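You operate a simulated robot arm through the tools that you are given. There is no shell and no other tool.

Carry out the task below with a simulated robot arm. There is one attempt and no reset: what you move stays moved.

## Task
Clear the scale with air, oil the insert, then pump the tank to its top line.
Fine: use the oil button; open the blue valve for it and shut it after.
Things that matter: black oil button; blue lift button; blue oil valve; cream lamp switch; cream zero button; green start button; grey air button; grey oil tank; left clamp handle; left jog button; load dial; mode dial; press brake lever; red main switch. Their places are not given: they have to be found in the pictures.

Only the result counts: the job must be done as asked and must still hold three seconds after the hand-in. Knocking over, shifting, dropping, spilling or breaking anything else fails it.

## Robot
A 6-joint arm with a two-finger parallel gripper, fixed in place. Base frame: the origin is at the foot of the arm, x ahead of it, y to its left, z up; the work surface is at about z = 94. Readings come in cm, rad, newtons and seconds.
With the tool pointing down near the work surface it reaches from about 22 to 62 cm from the base axis. Its first joint turns from -1.152 to 1.152 rad. Payload 2.7 kg.
Tool frame: the origin (TCP) lies between the finger pads and is the grasp point; the fingertips stand 2.3 cm ahead of it; z points along the fingers, y is the line along which they close. Largest opening 9.4 cm; finger width 3.8, thickness 1; the body of the gripper, 5.4 by 9.6 cm, starts 3.9 cm behind the TCP.
Orientation is told as [roll, pitch, yaw] about the base's x, y, z axes, in that order, counted from this pose: with the fingers straight down and closing along the base's y, the tool's x points along the base's -x, its y along +y and its z along -z.

## Interface
- The arm moves only by the tool drive_tool. Its argument "targets" is a list that holds one entry, the list of rows, each a list of 7 numbers: the turn, a rotation vector about the base's x, y, z in units of 180 degrees (1.0 is 180 degrees), then the shift along the base's x, y, z in units of 500 mm (1.0 is 500 mm), then the finger opening in cm, from 0 to 9.4. In form: [[[rx, ry, rz, x, y, z, jaw], ...]]. A call has 1 to 20 rows; each row is the pose to reach, as a shift and turn from the pose commanded when the call began. A call with a number of a shift or a turn outside -1 to 1 is refused whole. Rows are played at 5 a second. More than 5 cm and 0.15 rad between two rows, or a gripper value outside its range, and nothing of the call is played. A pose out of reach is approached as far as the arm can. The call stops where the force on the tool passes 90 N (or 10 N more than at its start, if that is more) or the arm is blocked; 0.2 s more then pass. Each finger travels about 4.5 cm/s and halts on what it meets, pressing with about 40 N; the grip force reading is that of the motor and also rises with nothing between the fingers. The clock runs only during rows and for 0.2 s after the last one: add rows that repeat a pose to give the fingers time. The reply holds the time, the measured pose of the TCP, the force on the tool along the base axes, the opening and the grip force, in the units named above and with some noise, with the torque about the TCP (base axes, N m) and any sound that the robot's microphone picked up, and new pictures: "views" is both (left out), scene, wrist or none.
- Cameras (640 x 400 px; columns grow to the right, rows downward): "scene" is fixed at [8.98, -45.1, 139.82]; the picture's right is [0.57, -0.82, 0.00], its down [-0.51, -0.36, -0.78] and it looks along [0.64, 0.45, -0.63] (base axes); focal length 214 px, centre (320, 200). "wrist" rides on the gripper at [8.6, 1.6, -7.5] in the tool frame; the picture's right is [-0.18, 0.98, 0.00], its down [-0.58, -0.11, -0.81] and it looks along [-0.79, -0.15, 0.59] (tool axes); focal length 243 px, centre (320, 200).
- locate(camera, pixels): for up to 12 pixels [column, row] of the newest picture of that camera ("zoom" is the newest enlarged one), the place [x, y, z] in the base frame of the surface seen there, good to about 0.2 cm. The clock stands still meanwhile.
- inspect(camera, box): a new picture of the part [left, top, right, bottom] of that camera's present view, enlarged. The clock stands still meanwhile.
- sign_off(): hands the job in; it is judged then, once.

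Unless the task says otherwise, let go and move clear before handing in.

The tools are called after "Request:" by a JSON object that holds its "api" and its "payload". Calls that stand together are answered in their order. drive_tool: Moves the arm, as the interface text tells. Its arguments: {"type":"object","properties":{"targets":{"type":"array"},"views":{"type":"string","enum":["both","scene","wrist","none"]}},"required":["targets"]} The other tools are called the same way: locate (camera, pixels) gives the place of the surface under pixels of a picture; inspect (camera, box) takes an enlarged picture of a part of a camera's view; sign_off () hands the job in.

At the start:

```text
time_s: 0.0
position: [28.74, -6.06, 135.28]
orientation: [0.0, -0.001, 0.002]
wrist_force: [0.0, -0.2, -0.3]
wrist_torque: [0.01, 0.03, -0.01]
grip_width: 9.4
grasp_force: 0.2
```

scene: 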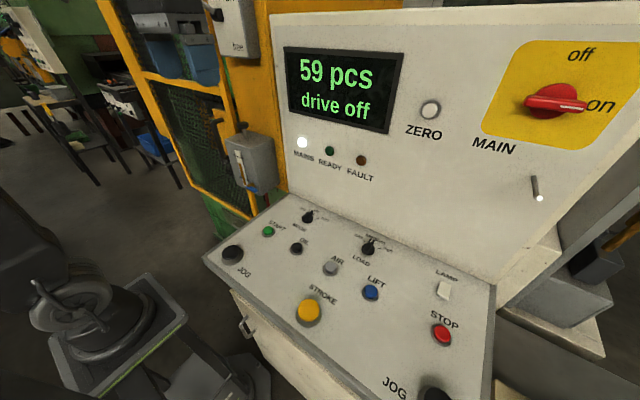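
wrist: 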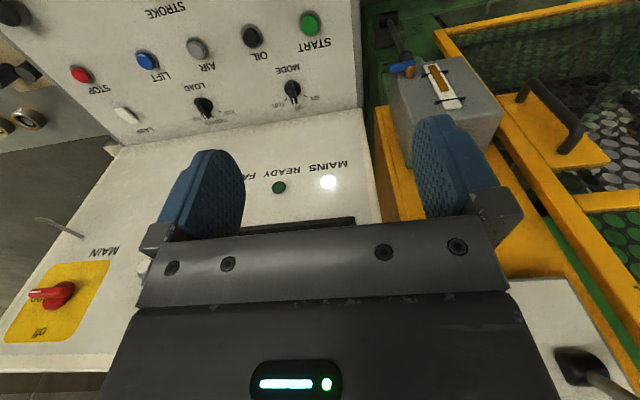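

The scene picture shows the console with OIL (297,248), AIR (330,268), LIFT (371,292) buttons, mode dial (308,217), load dial (368,248), and the tank at (250,165); the wrist view shows a blue valve near (402,70). I will enlarge several parts before moving.

Request:
{"api": "inspect", "payload": {"camera": "scene", "box": [200, 180, 440, 330]}}

Request:
{"api": "inspect", "payload": {"camera": "scene", "box": [190, 100, 310, 210]}}

Request:
{"api": "inspect", "payload": {"camera": "wrist", "box": [360, 0, 640, 175]}}

Request:
{"api": "inspect", "payload": {"camera": "wrist", "box": [60, 0, 380, 200]}}

```text
2.67 times, centred on (320, 255) of scene
```

zoom: 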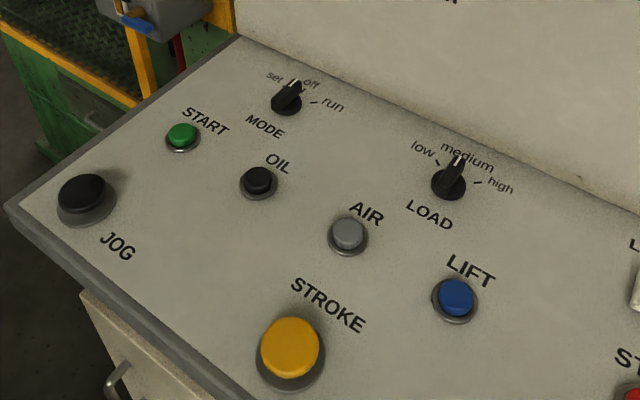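

```text
3.64 times, centred on (250, 155) of scene
```

zoom: 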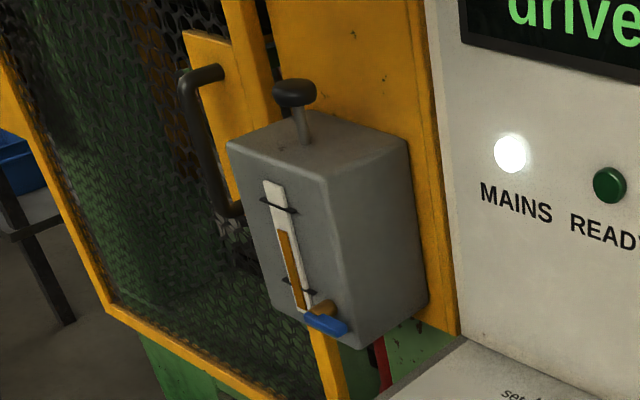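

```text
2.29 times, centred on (500, 88) of wrist
```

zoom: 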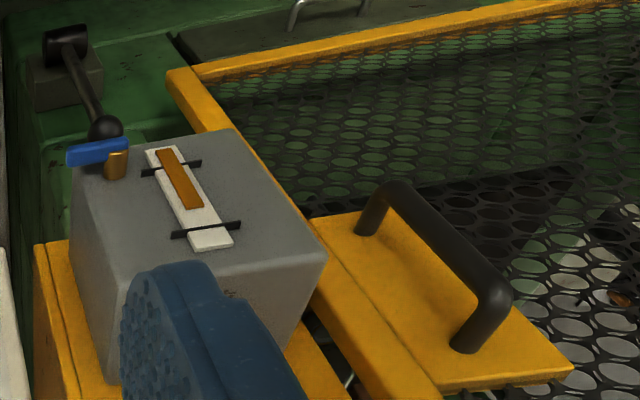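

```text
2.00 times, centred on (220, 100) of wrist
```

zoom: 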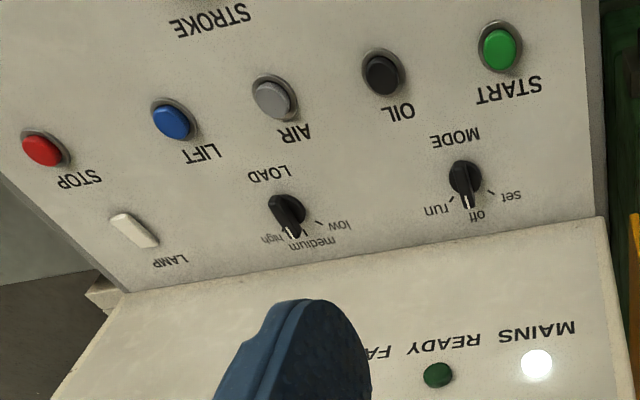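

The tank zoom shows a pump knob on top at about (293,92), a gauge with two black lines, and the blue valve lever at the bottom (325,322); main switch seems to be on. I'll locate these features.

Request:
{"api": "locate", "payload": {"camera": "scene", "pixels": [[297, 247], [330, 267], [371, 291], [308, 214], [369, 245], [245, 126], [252, 188], [241, 140], [268, 232], [297, 260], [233, 254], [340, 285]]}}

Request:
{"api": "locate", "payload": {"camera": "wrist", "pixels": [[392, 68], [402, 66], [411, 68], [410, 72], [428, 76], [432, 70], [440, 90], [452, 104], [375, 20], [405, 57], [250, 37], [197, 48]]}}

Request:
{"api": "inspect", "payload": {"camera": "scene", "box": [220, 110, 290, 205]}}

Request:
{"api": "inspect", "payload": {"camera": "wrist", "box": [380, 40, 480, 110]}}

```text
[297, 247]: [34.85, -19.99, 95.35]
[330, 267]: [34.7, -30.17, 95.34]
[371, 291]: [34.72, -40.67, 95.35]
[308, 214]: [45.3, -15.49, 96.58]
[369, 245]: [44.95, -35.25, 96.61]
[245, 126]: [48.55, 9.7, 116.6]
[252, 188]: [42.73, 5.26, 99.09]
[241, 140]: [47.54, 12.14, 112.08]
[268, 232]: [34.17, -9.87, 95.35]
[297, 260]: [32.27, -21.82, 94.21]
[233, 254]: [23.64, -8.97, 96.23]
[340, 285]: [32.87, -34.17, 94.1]
```

```text
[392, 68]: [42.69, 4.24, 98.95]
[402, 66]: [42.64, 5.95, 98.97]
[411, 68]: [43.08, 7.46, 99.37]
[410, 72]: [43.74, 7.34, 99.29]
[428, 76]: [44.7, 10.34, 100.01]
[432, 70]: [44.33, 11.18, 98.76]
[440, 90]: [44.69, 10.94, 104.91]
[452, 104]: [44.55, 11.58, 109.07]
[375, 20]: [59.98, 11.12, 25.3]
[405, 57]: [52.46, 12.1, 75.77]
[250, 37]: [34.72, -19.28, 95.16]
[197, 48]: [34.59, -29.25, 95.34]
```

```text
4.21 times, centred on (255, 158) of scene
```

zoom: 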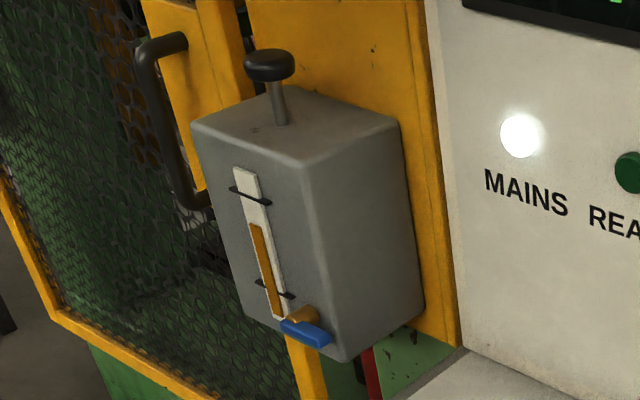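

```text
5.71 times, centred on (430, 75) of wrist
```

zoom: 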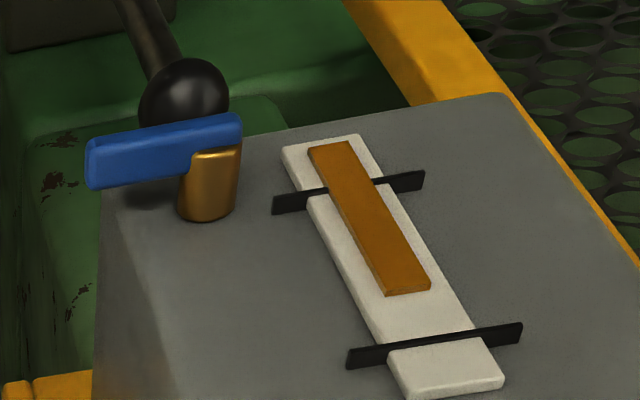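

The AIR button top is at about (34.7, -30.2, 95.35), OIL at (34.8, -19.7, 95.3), pump knob at (48.5, 9.7, 116.6), and the blue valve lever runs from (43, 7.4, 99.3) to (42.7, 4.2, 99) on the tank's front face. I'll close the fingers and go above the grey AIR button.

Request:
{"api": "drive_tool", "payload": {"targets": [[[0, 0, 0, 0.02, -0.08, 0, 6], [0, 0, 0, 0.04, -0.161, 0, 4], [0, 0, 0, 0.06, -0.241, 0, 2], [0, 0, 0, 0.079, -0.321, 0, 0], [0, 0, 0, 0.099, -0.402, 0, 0], [0, 0, 0, 0.119, -0.482, 0, 0], [0, 0, 0, 0.119, -0.482, -0.08, 0], [0, 0, 0, 0.119, -0.482, -0.16, 0], [0, 0, 0, 0.119, -0.482, -0.24, 0], [0, 0, 0, 0.119, -0.482, -0.32, 0], [0, 0, 0, 0.119, -0.482, -0.4, 0], [0, 0, 0, 0.119, -0.482, -0.48, 0], [0, 0, 0, 0.119, -0.482, -0.56, 0], [0, 0, 0, 0.119, -0.482, -0.64, 0], [0, 0, 0, 0.119, -0.482, -0.64, 0]]]}}

```text
time_s: 3.2
position: [34.59, -30.34, 103.28]
orientation: [-0.001, 0.001, 0.001]
wrist_force: [0.1, -0.5, -0.1]
wrist_torque: [-0.04, -0.02, 0.02]
grip_width: 0.0
grasp_force: 39.5
out of reach, approached as far as the arm can: row 4, 5, 6, 7
```

scene: 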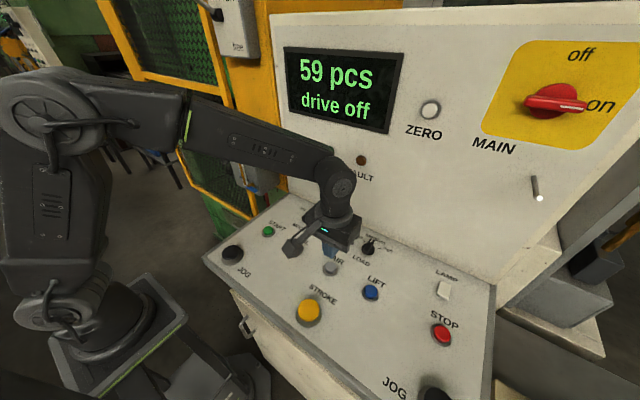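
wrist: 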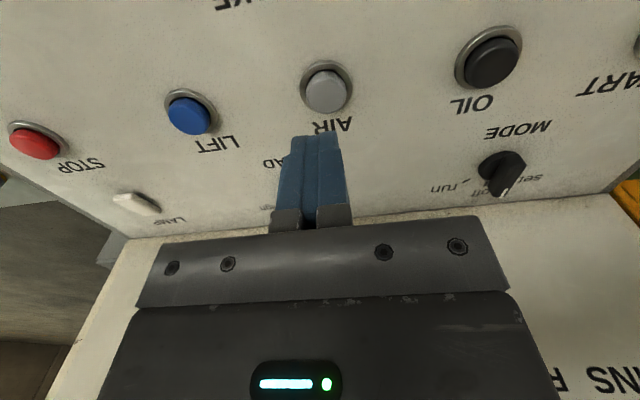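

The fingers are closed and hover near AIR (button at wrist pixel (327,90)). I'll check the button's exact centre before pressing.

Request:
{"api": "locate", "payload": {"camera": "wrist", "pixels": [[327, 90], [308, 90], [346, 90], [327, 72], [327, 110], [490, 62], [318, 140], [300, 90]]}}

```text
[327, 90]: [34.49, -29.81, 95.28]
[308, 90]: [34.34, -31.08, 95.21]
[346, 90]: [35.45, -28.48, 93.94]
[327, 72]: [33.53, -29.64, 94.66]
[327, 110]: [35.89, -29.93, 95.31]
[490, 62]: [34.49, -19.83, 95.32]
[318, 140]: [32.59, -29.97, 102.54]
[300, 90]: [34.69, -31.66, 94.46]
```

AIR centre is about (34.6, -30.0, 95.3) and the closed tips are 5.7 cm above it. I'll descend slowly onto it and press about half a centimetre.

Request:
{"api": "drive_tool", "payload": {"targets": [[[0, 0, 0, 0.001, 0.006, -0.05, 0], [0, 0, 0, 0.001, 0.006, -0.1, 0], [0, 0, 0, 0.001, 0.006, -0.11, 0], [0, 0, 0, 0.001, 0.006, -0.113, 0], [0, 0, 0, 0.001, 0.006, -0.116, 0], [0, 0, 0, 0.001, 0.006, -0.119, 0], [0, 0, 0, 0.001, 0.006, -0.122, 0]]]}}

```text
time_s: 4.8
position: [34.62, -29.95, 97.24]
orientation: [0.001, -0.001, 0.003]
wrist_force: [-0.5, 3.7, 6.4]
wrist_torque: [0.11, 0.04, -0.04]
grip_width: 0.0
grasp_force: 40.1
heard: click
```

scene: 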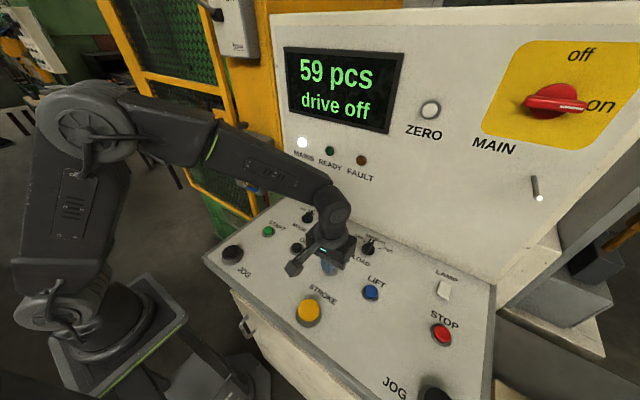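
wrist: 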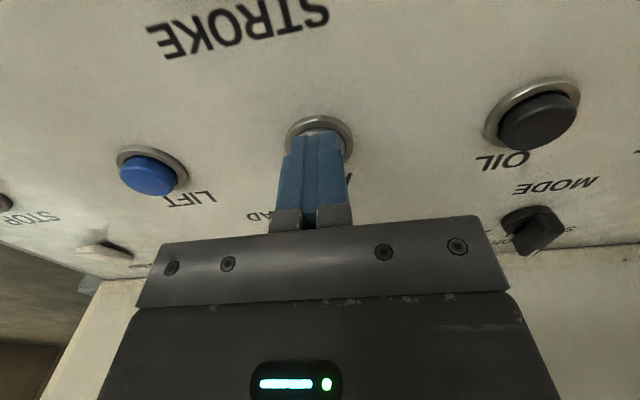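

A click was heard with a contact force of about 6 N, so the button has made contact. I'll hold it down a while to let the air blow and listen.

Request:
{"api": "drive_tool", "payload": {"targets": [[[0, 0, 0, 0, 0, -0.002, 0], [0, 0, 0, 0, 0, -0.002, 0], [0, 0, 0, 0, 0, -0.002, 0], [0, 0, 0, 0, 0, -0.002, 0], [0, 0, 0, 0, 0, -0.002, 0], [0, 0, 0, 0, 0, -0.002, 0], [0, 0, 0, 0, 0, -0.002, 0], [0, 0, 0, 0, 0, -0.002, 0], [0, 0, 0, 0, 0, -0.002, 0], [0, 0, 0, 0, 0, -0.002, 0]]]}}

Request:
{"api": "inspect", "payload": {"camera": "scene", "box": [100, 0, 300, 125]}}

```text
time_s: 7.0
position: [34.6, -29.83, 97.11]
orientation: [-0.002, -0.002, 0.001]
wrist_force: [-9.2, 2.3, 25.3]
wrist_torque: [0.02, 0.22, 0.0]
grip_width: 0.01
grasp_force: 40.2
```

scene: 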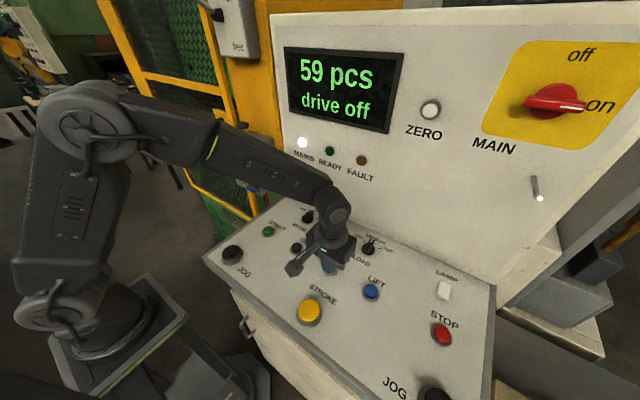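
wrist: 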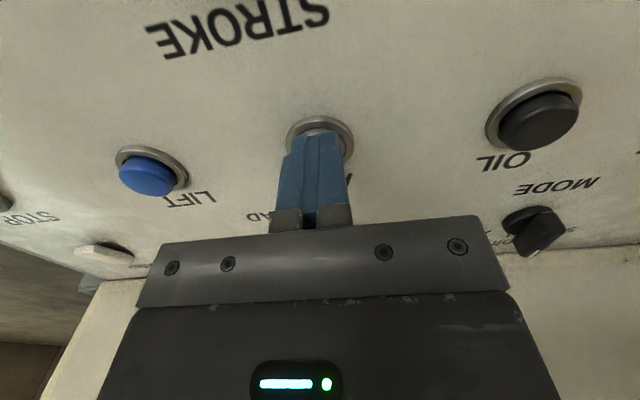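

```text
3.20 times, centred on (200, 62) of scene
```

zoom: 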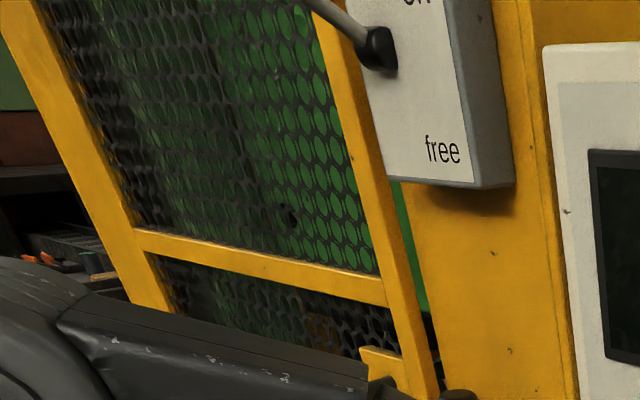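

Only a click was heard and nothing visibly changed on the display while held. I'll release the button, rise and listen, then look at the press area for scale.

Request:
{"api": "drive_tool", "payload": {"targets": [[[0, 0, 0, 0, 0, 0.02, 0], [0, 0, 0, 0, 0, 0.06, 0], [0, 0, 0, 0, 0, 0.12, 0], [0, 0, 0, 0, 0, 0.2, 0], [0, 0, 0, 0, 0, 0.2, 0]]]}}

```text
time_s: 8.2
position: [34.67, -29.89, 107.05]
orientation: [0.0, 0.0, -0.001]
wrist_force: [0.7, -0.5, -0.1]
wrist_torque: [0.02, 0.01, -0.01]
grip_width: 0.0
grasp_force: 40.3
```

scene: 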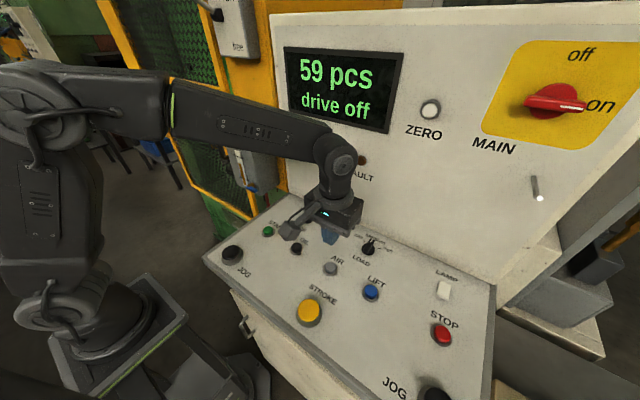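
wrist: 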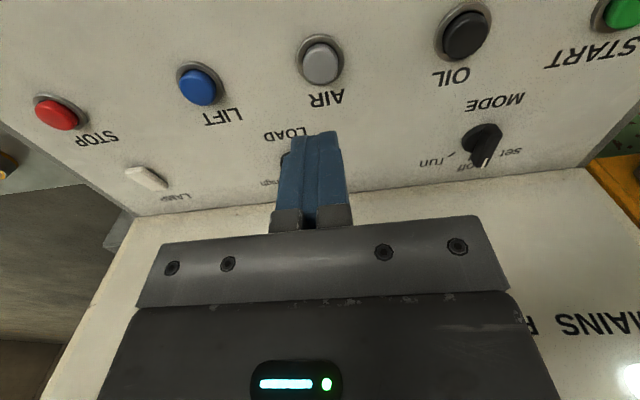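

The AIR button returned; nothing else seems changed. I'll move left and up in front of the tank and guard, to look at the tank, valve and the press insert with the wrist camera.

Request:
{"api": "drive_tool", "payload": {"targets": [[[0, 0, 0, -0.0134, 0.08, 0.04, 0], [0, 0, 0, -0.0268, 0.16, 0.08, 0], [0, 0, 0, -0.0402, 0.24, 0.12, 0], [0, 0, 0, -0.0536, 0.32, 0.16, 0], [0, 0, 0, -0.067, 0.4, 0.2, 0], [0, 0, 0, -0.0804, 0.48, 0.24, 0], [0, 0, 0, -0.0938, 0.56, 0.28, 0], [0, 0, 0, -0.1072, 0.64, 0.32, 0], [0, 0, 0, -0.1206, 0.72, 0.36, 0], [0, 0, 0, -0.134, 0.8, 0.4, 0]]]}}

Request:
{"api": "inspect", "payload": {"camera": "wrist", "box": [320, 0, 640, 200]}}

Request:
{"api": "inspect", "payload": {"camera": "wrist", "box": [0, 0, 320, 200]}}

```text
time_s: 10.4
position: [28.06, 10.26, 126.89]
orientation: [0.0, 0.002, 0.0]
wrist_force: [0.4, 0.3, 0.1]
wrist_torque: [-0.02, -0.01, 0.0]
grip_width: 0.0
grasp_force: 40.1
```

scene: 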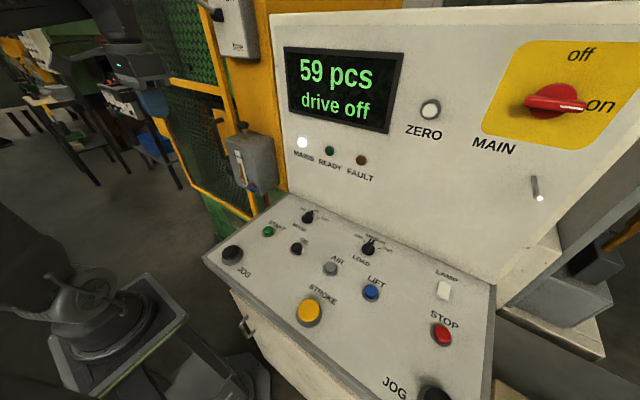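
wrist: 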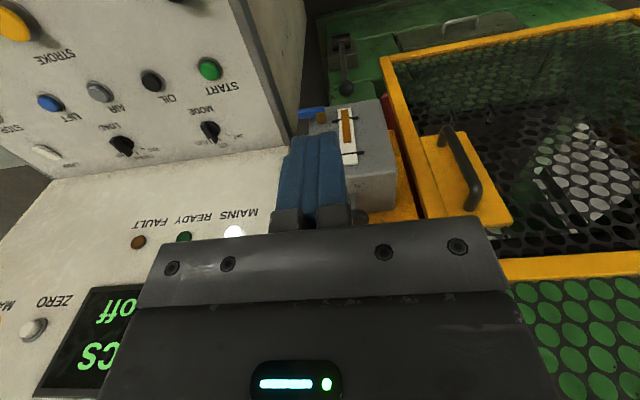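

```text
2.00 times, centred on (480, 100) of wrist
```

zoom: 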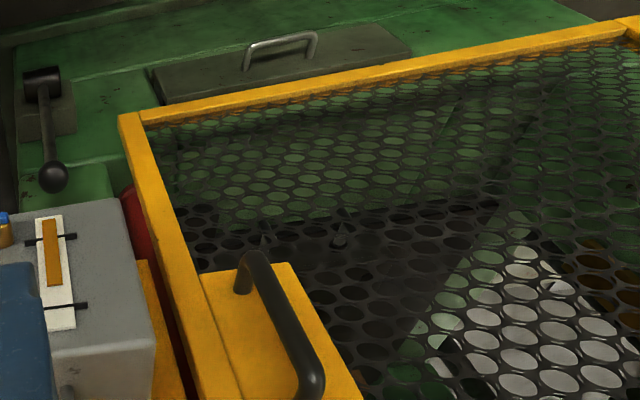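

```text
2.00 times, centred on (160, 100) of wrist
```

zoom: 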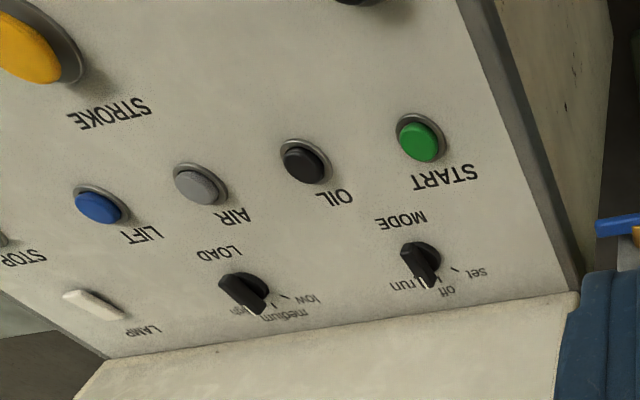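

The insert is partly visible through the guard mesh at wrist (590,170). I'll shift left to see it better and judge whether the scale has gone.

Request:
{"api": "drive_tool", "payload": {"targets": [[[0, 0, 0, 0, 0.08, 0.0, 0], [0, 0, 0, 0, 0.16, 0, 0], [0, 0, 0, 0, 0.24, 0, 0], [0, 0, 0, 0, 0.32, 0, 0], [0, 0, 0, 0, 0.4, 0, 0]]], "views": "wrist"}}

Request:
{"api": "inspect", "payload": {"camera": "wrist", "box": [320, 0, 640, 200]}}

Request:
{"api": "inspect", "payload": {"camera": "wrist", "box": [160, 0, 480, 200]}}

```text
time_s: 11.6
position: [27.97, 30.36, 127.13]
orientation: [0.001, 0.0, -0.001]
wrist_force: [-0.5, -0.2, -0.2]
wrist_torque: [-0.01, 0.03, 0.01]
grip_width: 0.0
grasp_force: 40.1
```

wrist: 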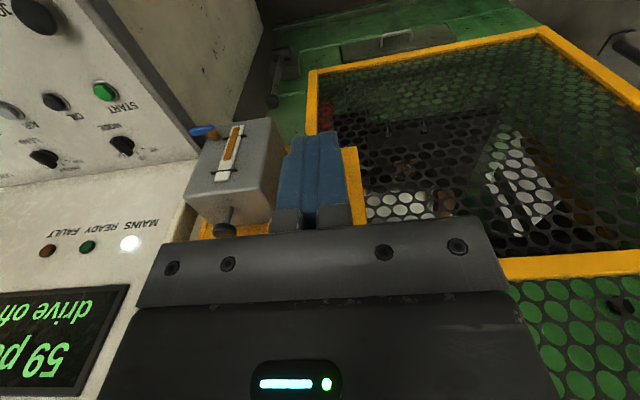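

```text
2.00 times, centred on (480, 100) of wrist
```

zoom: 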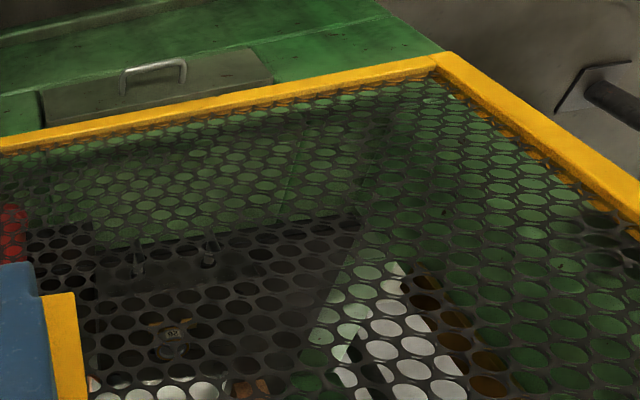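

```text
2.00 times, centred on (320, 100) of wrist
```

zoom: 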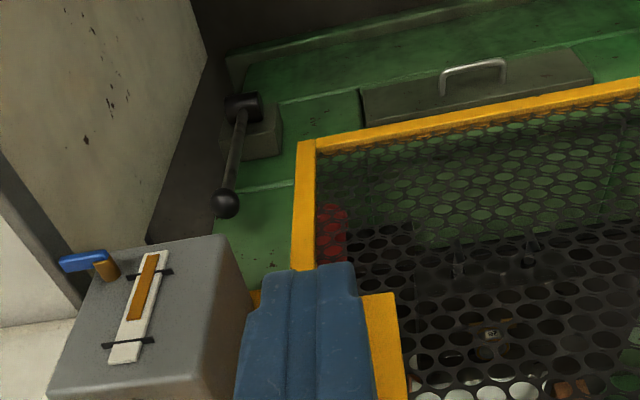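

There is something small on the insert near wrist (440,195), partly hidden by the gripper. I'll raise the tool to clear the view.

Request:
{"api": "drive_tool", "payload": {"targets": [[[0, 0, 0, 0, 0.02, 0.08, 0], [0, 0, 0, 0, 0.04, 0.16, 0], [0, 0, 0, 0.0, 0.06, 0.22, 0], [0, 0, 0, 0.0, 0.06, 0.22, 0]]], "views": "wrist"}}

Request:
{"api": "inspect", "payload": {"camera": "wrist", "box": [340, 80, 540, 205]}}

```text
time_s: 12.6
position: [26.76, 31.56, 133.3]
orientation: [0.002, -0.001, -0.001]
wrist_force: [-0.5, -0.1, -0.5]
wrist_torque: [-0.02, 0.02, 0.02]
grip_width: 0.02
grasp_force: 39.6
out of reach, approached as far as the arm can: row 2, 3, 4
```

wrist: 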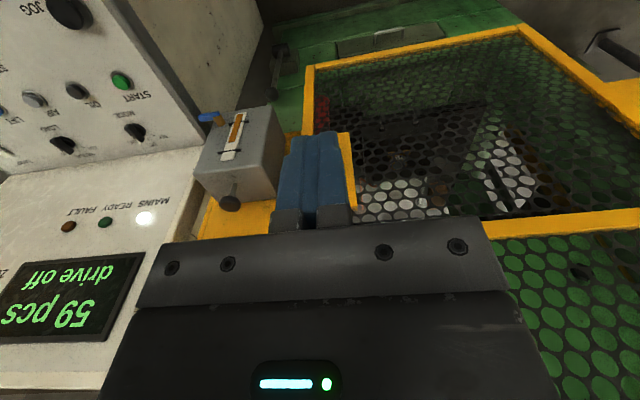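

```text
3.20 times, centred on (440, 142) of wrist
```

zoom: 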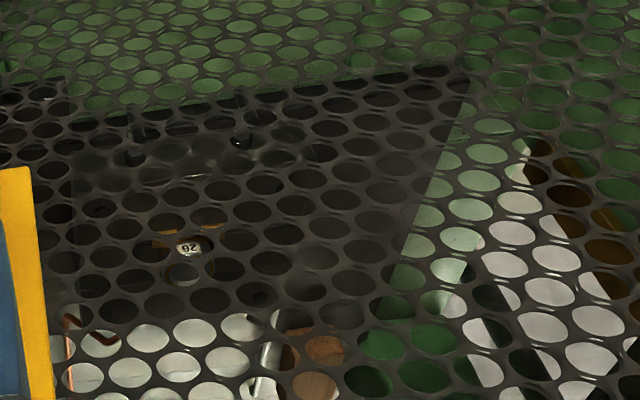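

A dark block and small brownish features are visible through the mesh. I'll locate a few of them to understand what they are.

Request:
{"api": "locate", "payload": {"camera": "zoom", "pixels": [[190, 247], [165, 240], [185, 275], [135, 155], [240, 140], [260, 205], [195, 330], [325, 348], [75, 320], [260, 370], [520, 260], [580, 190]]}}

Request:
{"api": "inspect", "payload": {"camera": "wrist", "box": [360, 120, 440, 170]}}

Request:
{"api": "inspect", "payload": {"camera": "wrist", "box": [180, 90, 310, 220]}}

```text
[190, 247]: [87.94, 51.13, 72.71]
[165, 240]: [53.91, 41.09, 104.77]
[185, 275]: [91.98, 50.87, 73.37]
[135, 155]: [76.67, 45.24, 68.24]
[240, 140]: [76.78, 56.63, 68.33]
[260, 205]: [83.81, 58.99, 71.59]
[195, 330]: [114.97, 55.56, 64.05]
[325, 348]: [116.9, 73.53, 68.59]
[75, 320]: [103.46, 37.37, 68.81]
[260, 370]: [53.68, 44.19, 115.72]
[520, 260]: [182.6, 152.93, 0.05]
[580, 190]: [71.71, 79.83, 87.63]
```

```text
8.00 times, centred on (400, 145) of wrist
```

zoom: 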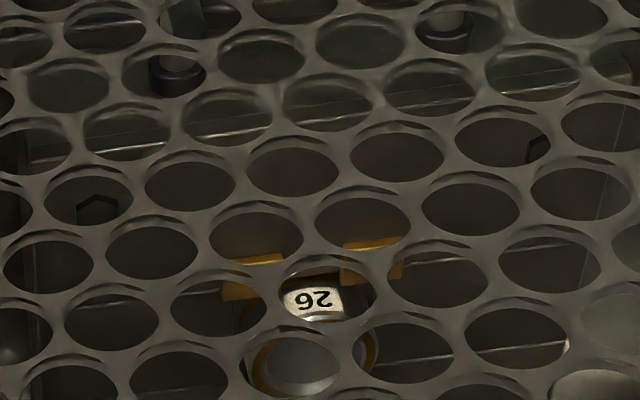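

```text
3.08 times, centred on (245, 155) of wrist
```

zoom: 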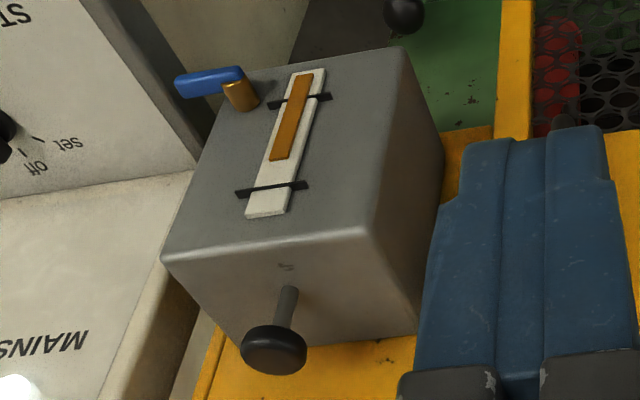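

The insert marked "26" at (87.9, 51.1, 72.7) looks clean and shiny now, so the air seems to have cleared it. Next is the valve; I'll check the console's left edge and the free room around the tank and lever.

Request:
{"api": "locate", "payload": {"camera": "scene", "pixels": [[206, 258], [246, 225], [284, 199], [262, 192], [270, 180], [256, 195], [225, 143], [258, 160], [270, 140], [243, 120], [230, 205], [262, 150]]}}

Request:
{"api": "locate", "payload": {"camera": "wrist", "pixels": [[202, 117], [212, 120], [219, 123], [222, 130], [226, 118], [229, 202], [220, 155], [235, 123], [240, 110], [200, 185], [265, 140], [305, 90]]}}

Request:
{"api": "inspect", "payload": {"camera": "scene", "box": [220, 170, 280, 208]}}

Request:
{"api": "inspect", "payload": {"camera": "wrist", "box": [190, 95, 262, 140]}}

```text
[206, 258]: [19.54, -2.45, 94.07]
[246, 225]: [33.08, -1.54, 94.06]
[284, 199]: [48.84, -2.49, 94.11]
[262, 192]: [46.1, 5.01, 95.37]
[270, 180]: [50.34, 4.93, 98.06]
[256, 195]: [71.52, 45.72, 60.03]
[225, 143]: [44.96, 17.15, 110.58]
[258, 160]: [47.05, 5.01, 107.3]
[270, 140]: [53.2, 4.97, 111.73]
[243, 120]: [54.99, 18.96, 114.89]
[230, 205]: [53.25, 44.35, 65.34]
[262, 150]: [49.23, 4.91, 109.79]
```

```text
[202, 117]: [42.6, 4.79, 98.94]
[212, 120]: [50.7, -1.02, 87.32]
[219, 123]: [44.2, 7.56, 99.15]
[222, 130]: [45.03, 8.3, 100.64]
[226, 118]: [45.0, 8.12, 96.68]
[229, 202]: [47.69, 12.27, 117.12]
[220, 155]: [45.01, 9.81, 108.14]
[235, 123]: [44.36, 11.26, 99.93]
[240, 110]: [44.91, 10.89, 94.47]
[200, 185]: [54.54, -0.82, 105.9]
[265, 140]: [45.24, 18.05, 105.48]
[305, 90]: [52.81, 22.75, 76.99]
```

```text
10.53 times, centred on (250, 189) of scene
```

zoom: 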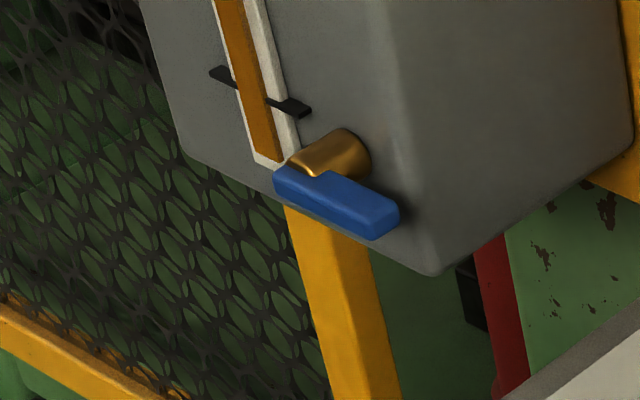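

```text
8.89 times, centred on (226, 118) of wrist
```

zoom: 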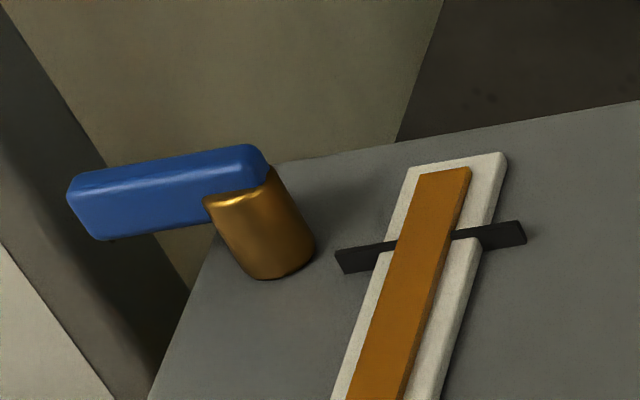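

The zoom shows the lever on a brass stem, extending sideways (toward -y). I'll measure its ends in the zoom.

Request:
{"api": "locate", "payload": {"camera": "zoom", "pixels": [[78, 205], [100, 232], [90, 182], [160, 165], [160, 200], [160, 222], [245, 152], [255, 170], [230, 215], [260, 270], [300, 240], [215, 180]]}}

```text
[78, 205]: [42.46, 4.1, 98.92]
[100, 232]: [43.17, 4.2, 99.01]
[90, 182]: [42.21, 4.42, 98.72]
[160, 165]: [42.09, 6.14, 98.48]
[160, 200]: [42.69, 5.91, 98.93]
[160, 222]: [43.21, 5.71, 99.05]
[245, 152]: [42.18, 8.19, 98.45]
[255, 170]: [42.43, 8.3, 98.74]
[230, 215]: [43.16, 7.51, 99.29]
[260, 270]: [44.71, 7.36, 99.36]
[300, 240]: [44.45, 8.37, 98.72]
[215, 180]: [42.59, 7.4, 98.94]
```

The lever spans y 4.0–8.4 at x 42–43.3, z about 98–99, with its stem at about (y 7.5, z 98.5) turning about the x axis. I'll come down in front of it, then tilt the closed fingers forward.

Request:
{"api": "drive_tool", "payload": {"targets": [[[0, 0, 0, 0.0178, -0.0613, -0.06, 0], [0, 0, 0, 0.0356, -0.1226, -0.12, 0], [0, 0, 0, 0.0534, -0.1839, -0.18, 0], [0, 0, 0, 0.0712, -0.2452, -0.24, 0], [0, 0, 0, 0.089, -0.3065, -0.3, 0], [0, 0, 0, 0.1068, -0.3678, -0.36, 0], [0, 0, 0, 0.1246, -0.4291, -0.42, 0], [0, 0, 0, 0.1424, -0.4904, -0.48, 0], [0, 0, 0, 0.16, -0.552, -0.54, 0], [0, 0, 0, 0.16, -0.552, -0.54, 0]]]}}

```text
time_s: 14.8
position: [34.87, 3.69, 106.01]
orientation: [0.0, -0.001, 0.0]
wrist_force: [0.8, -0.1, 0.5]
wrist_torque: [-0.01, 0.01, -0.02]
grip_width: 0.01
grasp_force: 40.3
```

scene: 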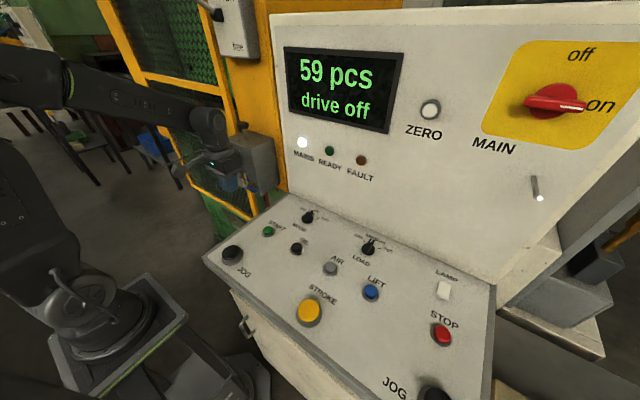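
wrist: 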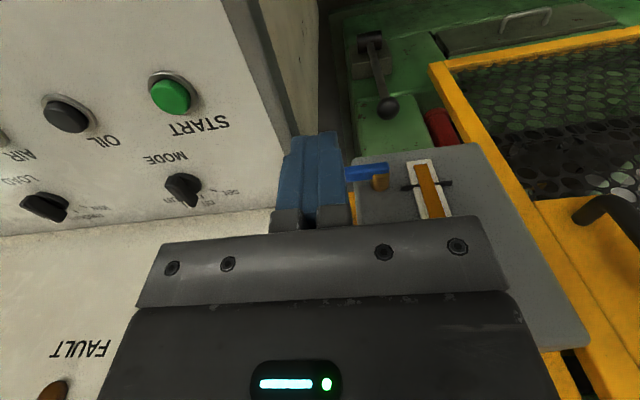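

The tool is in front of the lever (wrist pixel (365,172)). I'll tilt the closed fingers forward by about 50° here, staying short of the lever.

Request:
{"api": "drive_tool", "payload": {"targets": [[[0, -0.047, 0, 0.006, 0, 0, 0], [0, -0.094, 0, 0.012, 0, 0, 0], [0, -0.141, 0, 0.018, 0, 0, 0], [0, -0.188, 0, 0.024, 0, 0, 0], [0, -0.235, 0, 0.03, 0, 0, 0], [0, -0.28, 0, 0.036, 0, 0, 0], [0, -0.28, 0, 0.036, 0, 0, 0]]]}}

```text
time_s: 16.4
position: [37.38, 5.07, 107.01]
orientation: [0.012, -0.852, -0.038]
wrist_force: [-0.7, 1.1, -1.2]
wrist_torque: [-0.09, -0.05, -0.05]
grip_width: 0.01
grasp_force: 39.5
out of reach, approached as far as the arm can: row 6, 7
```

scene: 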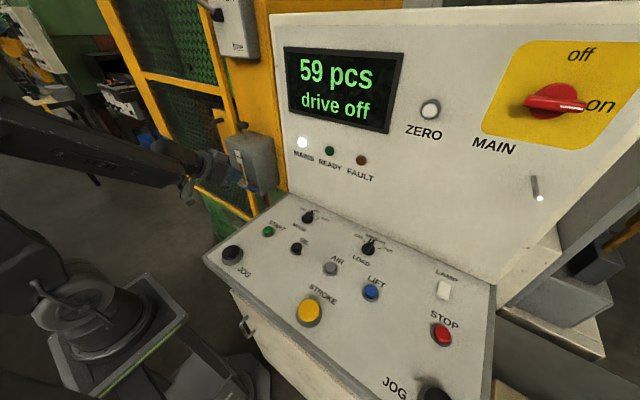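
wrist: 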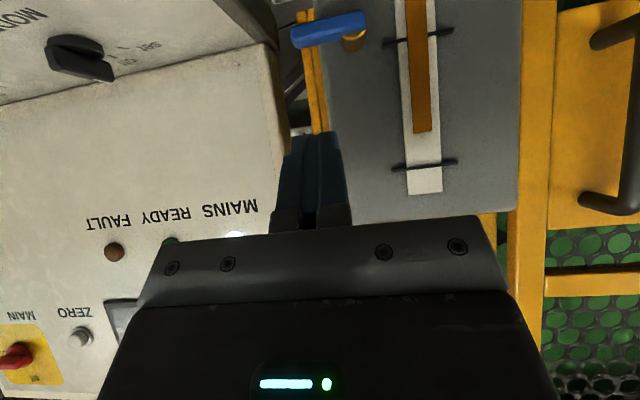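

The tilt is about 49° with the TCP at (37.4, 5.1, 107), and the lever is seen well at wrist (330,30). I'll go to just above the lever's free end.

Request:
{"api": "drive_tool", "payload": {"targets": [[[0, 0, 0.006, 0.031, -0.005, -0.02, 0], [0, 0, 0.012, 0.062, -0.01, -0.04, 0], [0, 0, 0.012, 0.062, -0.01, -0.07, 0], [0, 0, 0.012, 0.062, -0.01, -0.07, 0]]]}}

Request:
{"api": "inspect", "payload": {"camera": "scene", "box": [190, 130, 310, 205]}}

```text
time_s: 17.4
position: [40.91, 7.09, 104.29]
orientation: [-0.047, -0.853, 0.044]
wrist_force: [0.7, -0.5, 0.0]
wrist_torque: [0.0, -0.01, 0.02]
grip_width: 0.02
grasp_force: 40.3
out of reach, approached as far as the arm can: row 1, 2, 3
```

scene: 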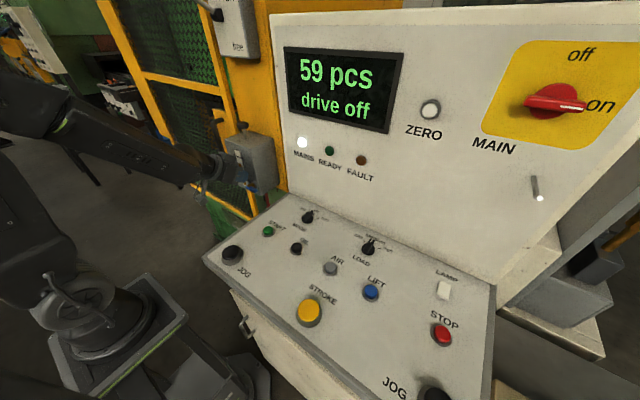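
wrist: 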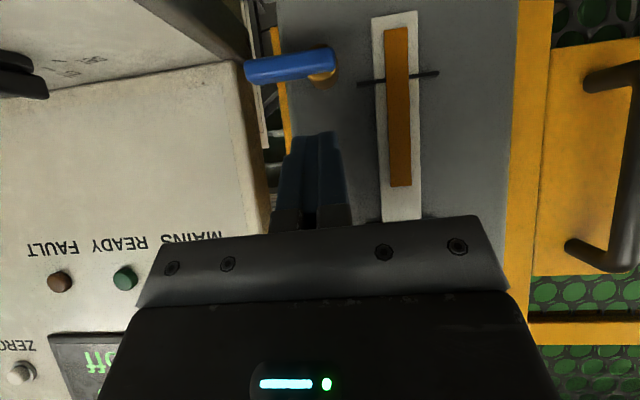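

```text
5.33 times, centred on (250, 168) of scene
```

zoom: 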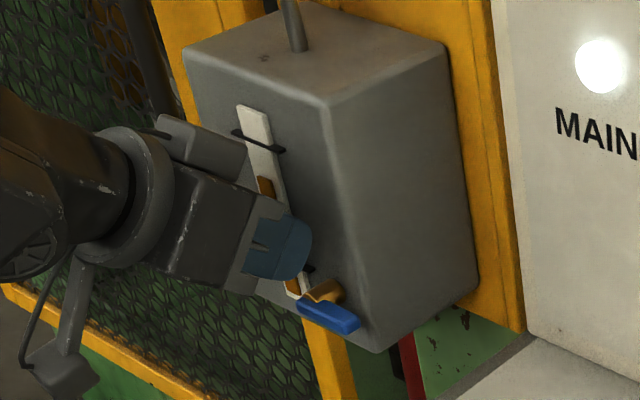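

The tips ended at y 7.1, too far left, above the stem. I'll ease the tilt to 45°, level the tool and shift to y 4.6, stopping just above the lever's free end.

Request:
{"api": "drive_tool", "payload": {"targets": [[[0.01, 0.02, -0.003, -0.008, -0.025, 0, 0], [0.01, 0.02, -0.003, -0.008, -0.05, 0, 0], [0.01, 0.02, -0.003, -0.008, -0.05, -0.025, 0], [0.01, 0.02, -0.003, -0.008, -0.05, -0.04, 0], [0.01, 0.02, -0.003, -0.008, -0.05, -0.04, 0]]]}}

Request:
{"api": "inspect", "payload": {"camera": "scene", "box": [190, 130, 310, 205]}}

```text
time_s: 18.6
position: [39.64, 8.92, 101.36]
orientation: [0.041, -0.815, -0.007]
wrist_force: [0.2, 0.3, -0.3]
wrist_torque: [0.0, -0.04, 0.01]
grip_width: 0.0
grasp_force: 39.8
out of reach, approached as far as the arm can: row 1, 2, 3, 4
```

scene: 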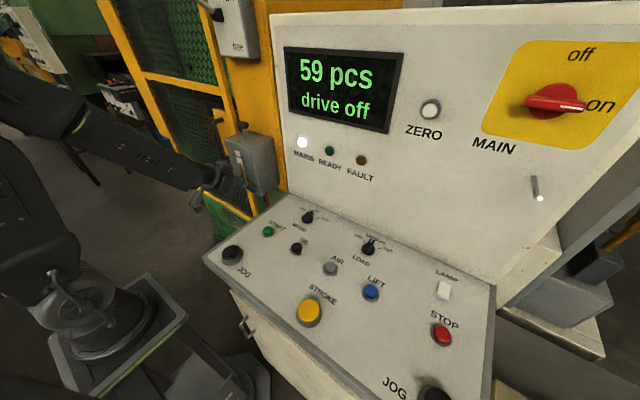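
wrist: 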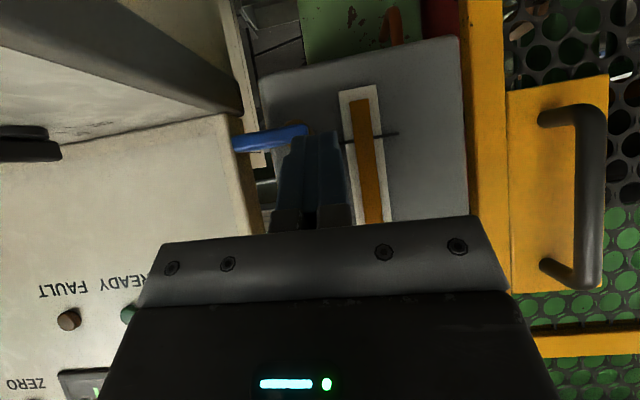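

```text
5.33 times, centred on (250, 168) of scene
```

zoom: 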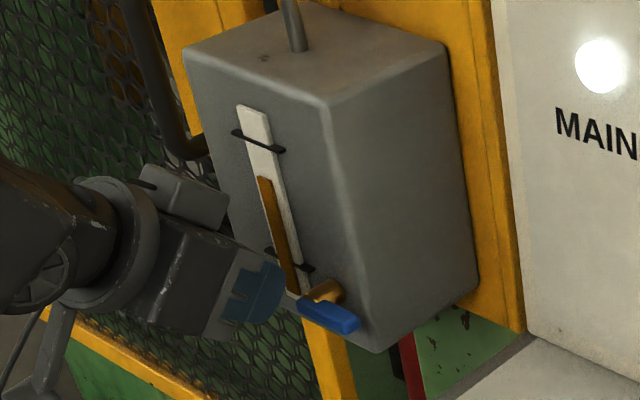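

The IK drifted (row 1–4 out of reach), since the tool lines up with the forearm when turned off the arm's plane. I'll back away and untilt first, then redo the tilt in the arm's own plane.

Request:
{"api": "drive_tool", "payload": {"targets": [[[0, 0.0, 0, -0.04, 0, 0.03, 0], [0, 0.045, 0, -0.07, 0, 0.06, 0], [0, 0.09, 0, -0.09, 0, 0.09, 0], [0, 0.135, 0, -0.1, 0, 0.11, 0], [0, 0.18, 0, -0.1, 0, 0.12, 0], [0, 0.225, 0, -0.1, 0, 0.12, 0], [0, 0.259, 0, -0.1, 0, 0.12, 0], [0, 0.259, 0, -0.1, 0, 0.12, 0]]]}}

```text
time_s: 20.4
position: [34.22, 1.84, 102.84]
orientation: [0.202, -0.076, -0.014]
wrist_force: [0.3, -0.4, 0.8]
wrist_torque: [-0.01, -0.05, -0.06]
grip_width: 0.0
grasp_force: 39.8
out of reach, approached as far as the arm can: row 1, 2, 4, 5, 6, 7, 8
```

scene: 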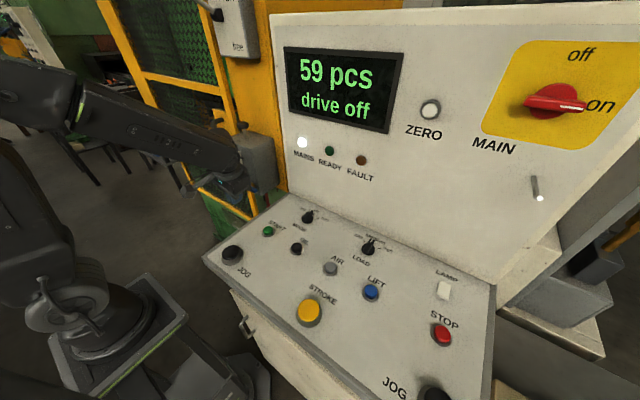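
wrist: 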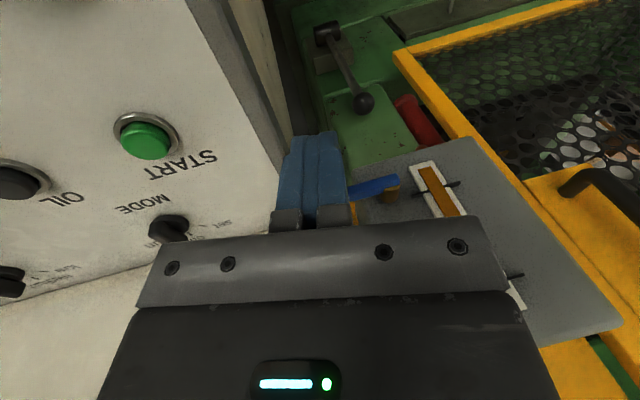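

The arm shows a leftover roll of 0.2 rad and may still be settling after passing near the wrist singularity. I'll hold the pose for a second to see where it settles.

Request:
{"api": "drive_tool", "payload": {"targets": [[[0, 0, 0, 0, 0, 0, 0], [0, 0, 0, 0, 0, 0, 0], [0, 0, 0, 0, 0, 0, 0], [0, 0, 0, 0, 0, 0, 0]]], "views": "none"}}

```text
time_s: 21.4
position: [34.33, 1.9, 102.82]
orientation: [0.203, -0.078, -0.012]
wrist_force: [0.4, 0.7, 0.3]
wrist_torque: [0.03, 0.03, 0.01]
grip_width: 0.0
grasp_force: 40.1
```

It is settled at roll 0.2. I'll level the tool again and rise a little to check that the arm follows cleanly.

Request:
{"api": "drive_tool", "payload": {"targets": [[[-0.03, 0.012, 0, 0, 0, 0.03, 0], [-0.064, 0.025, 0.004, 0, 0, 0.06, 0], [-0.064, 0.025, 0.004, 0, 0, 0.06, 0], [-0.064, 0.025, 0.004, 0, 0, 0.06, 0]]], "views": "wrist"}}

```text
time_s: 22.4
position: [34.42, 1.95, 102.86]
orientation: [0.204, -0.078, -0.011]
wrist_force: [-0.7, 0.2, 0.4]
wrist_torque: [0.0, 0.0, 0.03]
grip_width: 0.01
grasp_force: 40.0
out of reach, approached as far as the arm can: row 1, 2, 3, 4
```

wrist: 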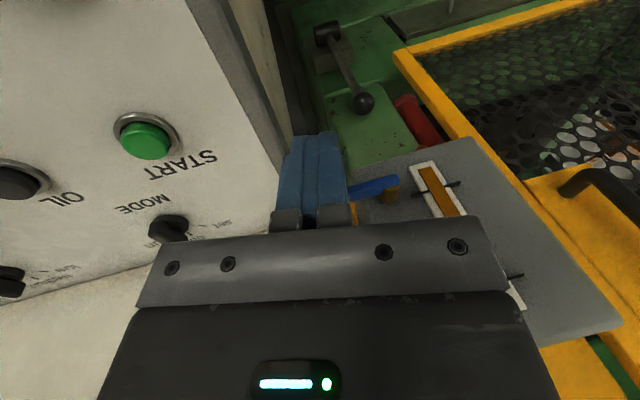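

The arm did not move, so some wrist joint sits at its limit in a flipped configuration. I'll look at the wrist in the scene view before unwinding it.

Request:
{"api": "inspect", "payload": {"camera": "scene", "box": [0, 40, 300, 240]}}

Request:
{"api": "inspect", "payload": {"camera": "scene", "box": [150, 110, 300, 210]}}

```text
2.00 times, centred on (150, 140) of scene
```

zoom: 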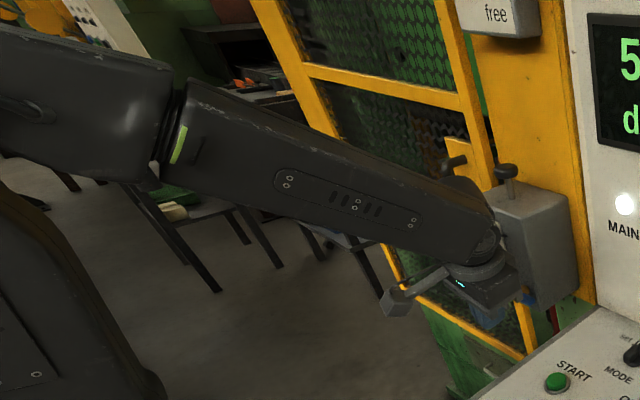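

```text
4.00 times, centred on (225, 160) of scene
```

zoom: 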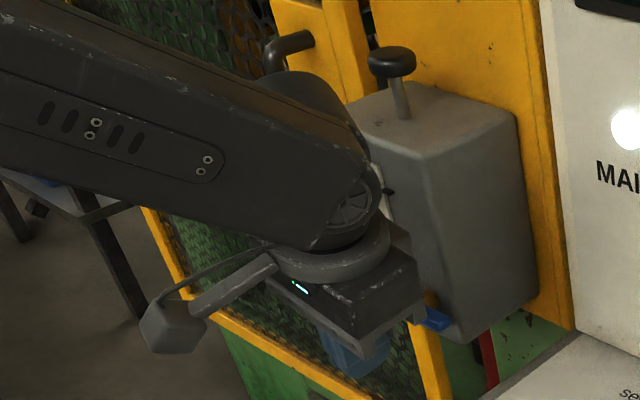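

The tank knob and lever look untouched, and the wrist hangs in front of the tank. I'll try a small pure yaw to find in which direction the stuck joint is free.

Request:
{"api": "drive_tool", "payload": {"targets": [[[0, 0, 0.04, 0, 0, 0, 0], [0, 0, 0.08, 0, 0, 0, 0], [0, 0, 0.08, 0, 0, 0, 0]]], "views": "none"}}

```text
time_s: 23.2
position: [34.15, 1.87, 102.77]
orientation: [0.206, -0.081, 0.239]
wrist_force: [0.9, 0.0, -0.1]
wrist_torque: [-0.01, 0.0, -0.01]
grip_width: 0.01
grasp_force: 39.9
```

Yaw in the plus direction is free. Now I'll try levelling the roll and rising from here.

Request:
{"api": "drive_tool", "payload": {"targets": [[[-0.03, 0.0, 0, -0.02, 0, 0.03, 0], [-0.06, 0.0, 0, -0.04, 0, 0.06, 0], [-0.06, 0.0, 0, -0.04, 0, 0.06, 0]]], "views": "none"}}

```text
time_s: 24.0
position: [33.43, 2.13, 102.28]
orientation: [0.19, -0.099, 0.24]
wrist_force: [0.5, -0.9, 0.1]
wrist_torque: [0.01, 0.01, 0.02]
grip_width: 0.0
grasp_force: 39.7
out of reach, approached as far as the arm can: row 1, 2, 3
```

Rising and unrolling are still blocked: the wrist is flipped, with the forearm joint at its limit (tool leaning to +y). I'll measure the wrist pivot and the forearm direction in the scene view to plan an unwinding path.

Request:
{"api": "inspect", "payload": {"camera": "scene", "box": [0, 40, 300, 240]}}

Request:
{"api": "locate", "payload": {"camera": "scene", "pixels": [[238, 160], [230, 163], [200, 150], [180, 140], [145, 130], [110, 115], [95, 110], [60, 90], [20, 80], [220, 175], [90, 100], [40, 250]]}}

```text
2.00 times, centred on (150, 140) of scene
```

zoom: 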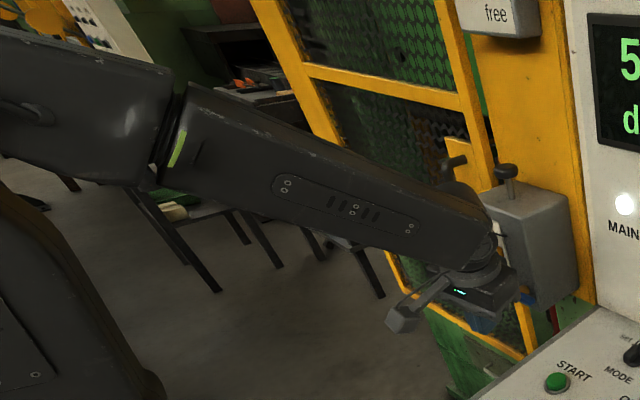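

```text
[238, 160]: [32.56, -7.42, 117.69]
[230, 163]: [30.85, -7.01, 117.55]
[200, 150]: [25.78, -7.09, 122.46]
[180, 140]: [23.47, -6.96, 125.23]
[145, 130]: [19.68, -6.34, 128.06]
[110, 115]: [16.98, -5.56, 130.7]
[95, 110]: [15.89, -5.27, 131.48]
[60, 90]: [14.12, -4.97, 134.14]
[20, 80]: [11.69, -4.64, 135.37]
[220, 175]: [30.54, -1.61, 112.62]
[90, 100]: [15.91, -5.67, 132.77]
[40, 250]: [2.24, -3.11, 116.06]
```

The forearm slopes about 43° down and the wrist is flipped with the forearm roll joint near its stop. To unwind it safely away from the tank, I'll first swing the whole arm to the right about its base (all other joints unchanged).

Request:
{"api": "drive_tool", "payload": {"targets": [[[0, 0, -0.0438, -0.0006, -0.092, 0, 0], [0, 0, -0.0875, -0.0138, -0.183, 0, 0], [0, 0, -0.1313, -0.0392, -0.2714, 0, 0], [0, 0, -0.1751, -0.0766, -0.3554, 0, 0], [0, 0, -0.1751, -0.0766, -0.3554, 0, 0]]]}}

```text
time_s: 25.2
position: [29.4, -15.62, 102.2]
orientation: [0.192, -0.1, -0.313]
wrist_force: [1.1, 0.3, -0.9]
wrist_torque: [-0.01, 0.01, -0.01]
grip_width: 0.02
grasp_force: 40.2
```

scene: 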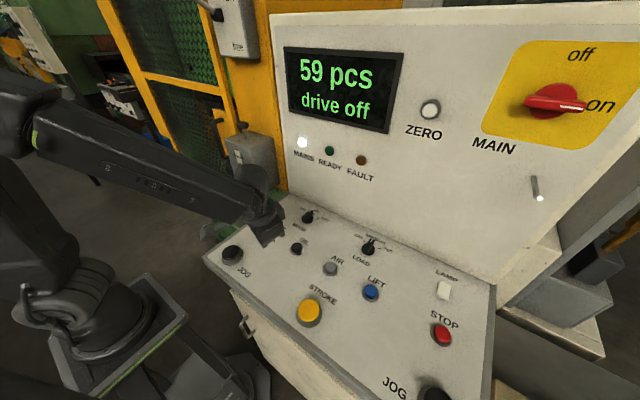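
wrist: 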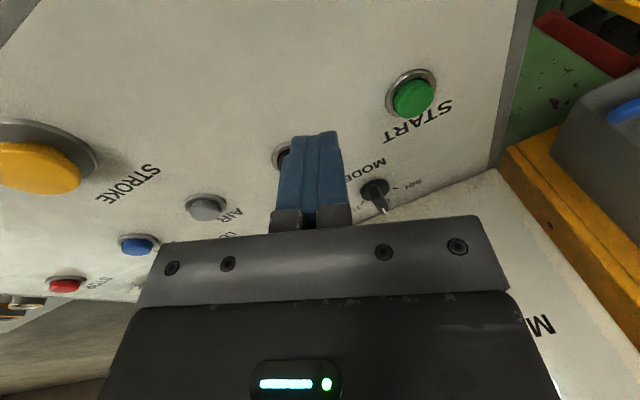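

Swinging the base worked and the arm is now at (29.4, -15.6, 102.2) over the console, well clear of buttons. Next I'll bend the tool toward the forearm line (step one of unwinding), keeping the wrist in place.

Request:
{"api": "drive_tool", "payload": {"targets": [[[-0.026, -0.0251, -0.0084, 0.0237, -0.0265, 0.0059, 0], [-0.052, -0.0503, -0.0168, 0.0473, -0.0529, 0.0117, 0], [-0.078, -0.0754, -0.0252, 0.071, -0.0794, 0.0176, 0], [-0.078, -0.0754, -0.0252, 0.071, -0.0794, 0.0176, 0]]], "views": "scene"}}

```text
time_s: 26.2
position: [33.05, -19.54, 103.16]
orientation: [0.032, -0.403, -0.352]
wrist_force: [-0.7, -0.3, -0.7]
wrist_torque: [-0.02, 0.03, -0.02]
grip_width: 0.02
grasp_force: 39.9
```

scene: 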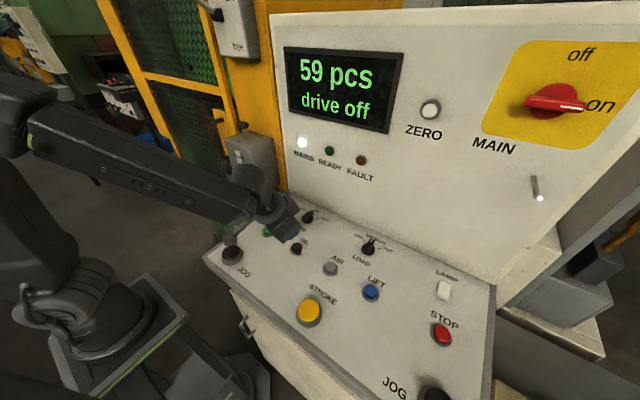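

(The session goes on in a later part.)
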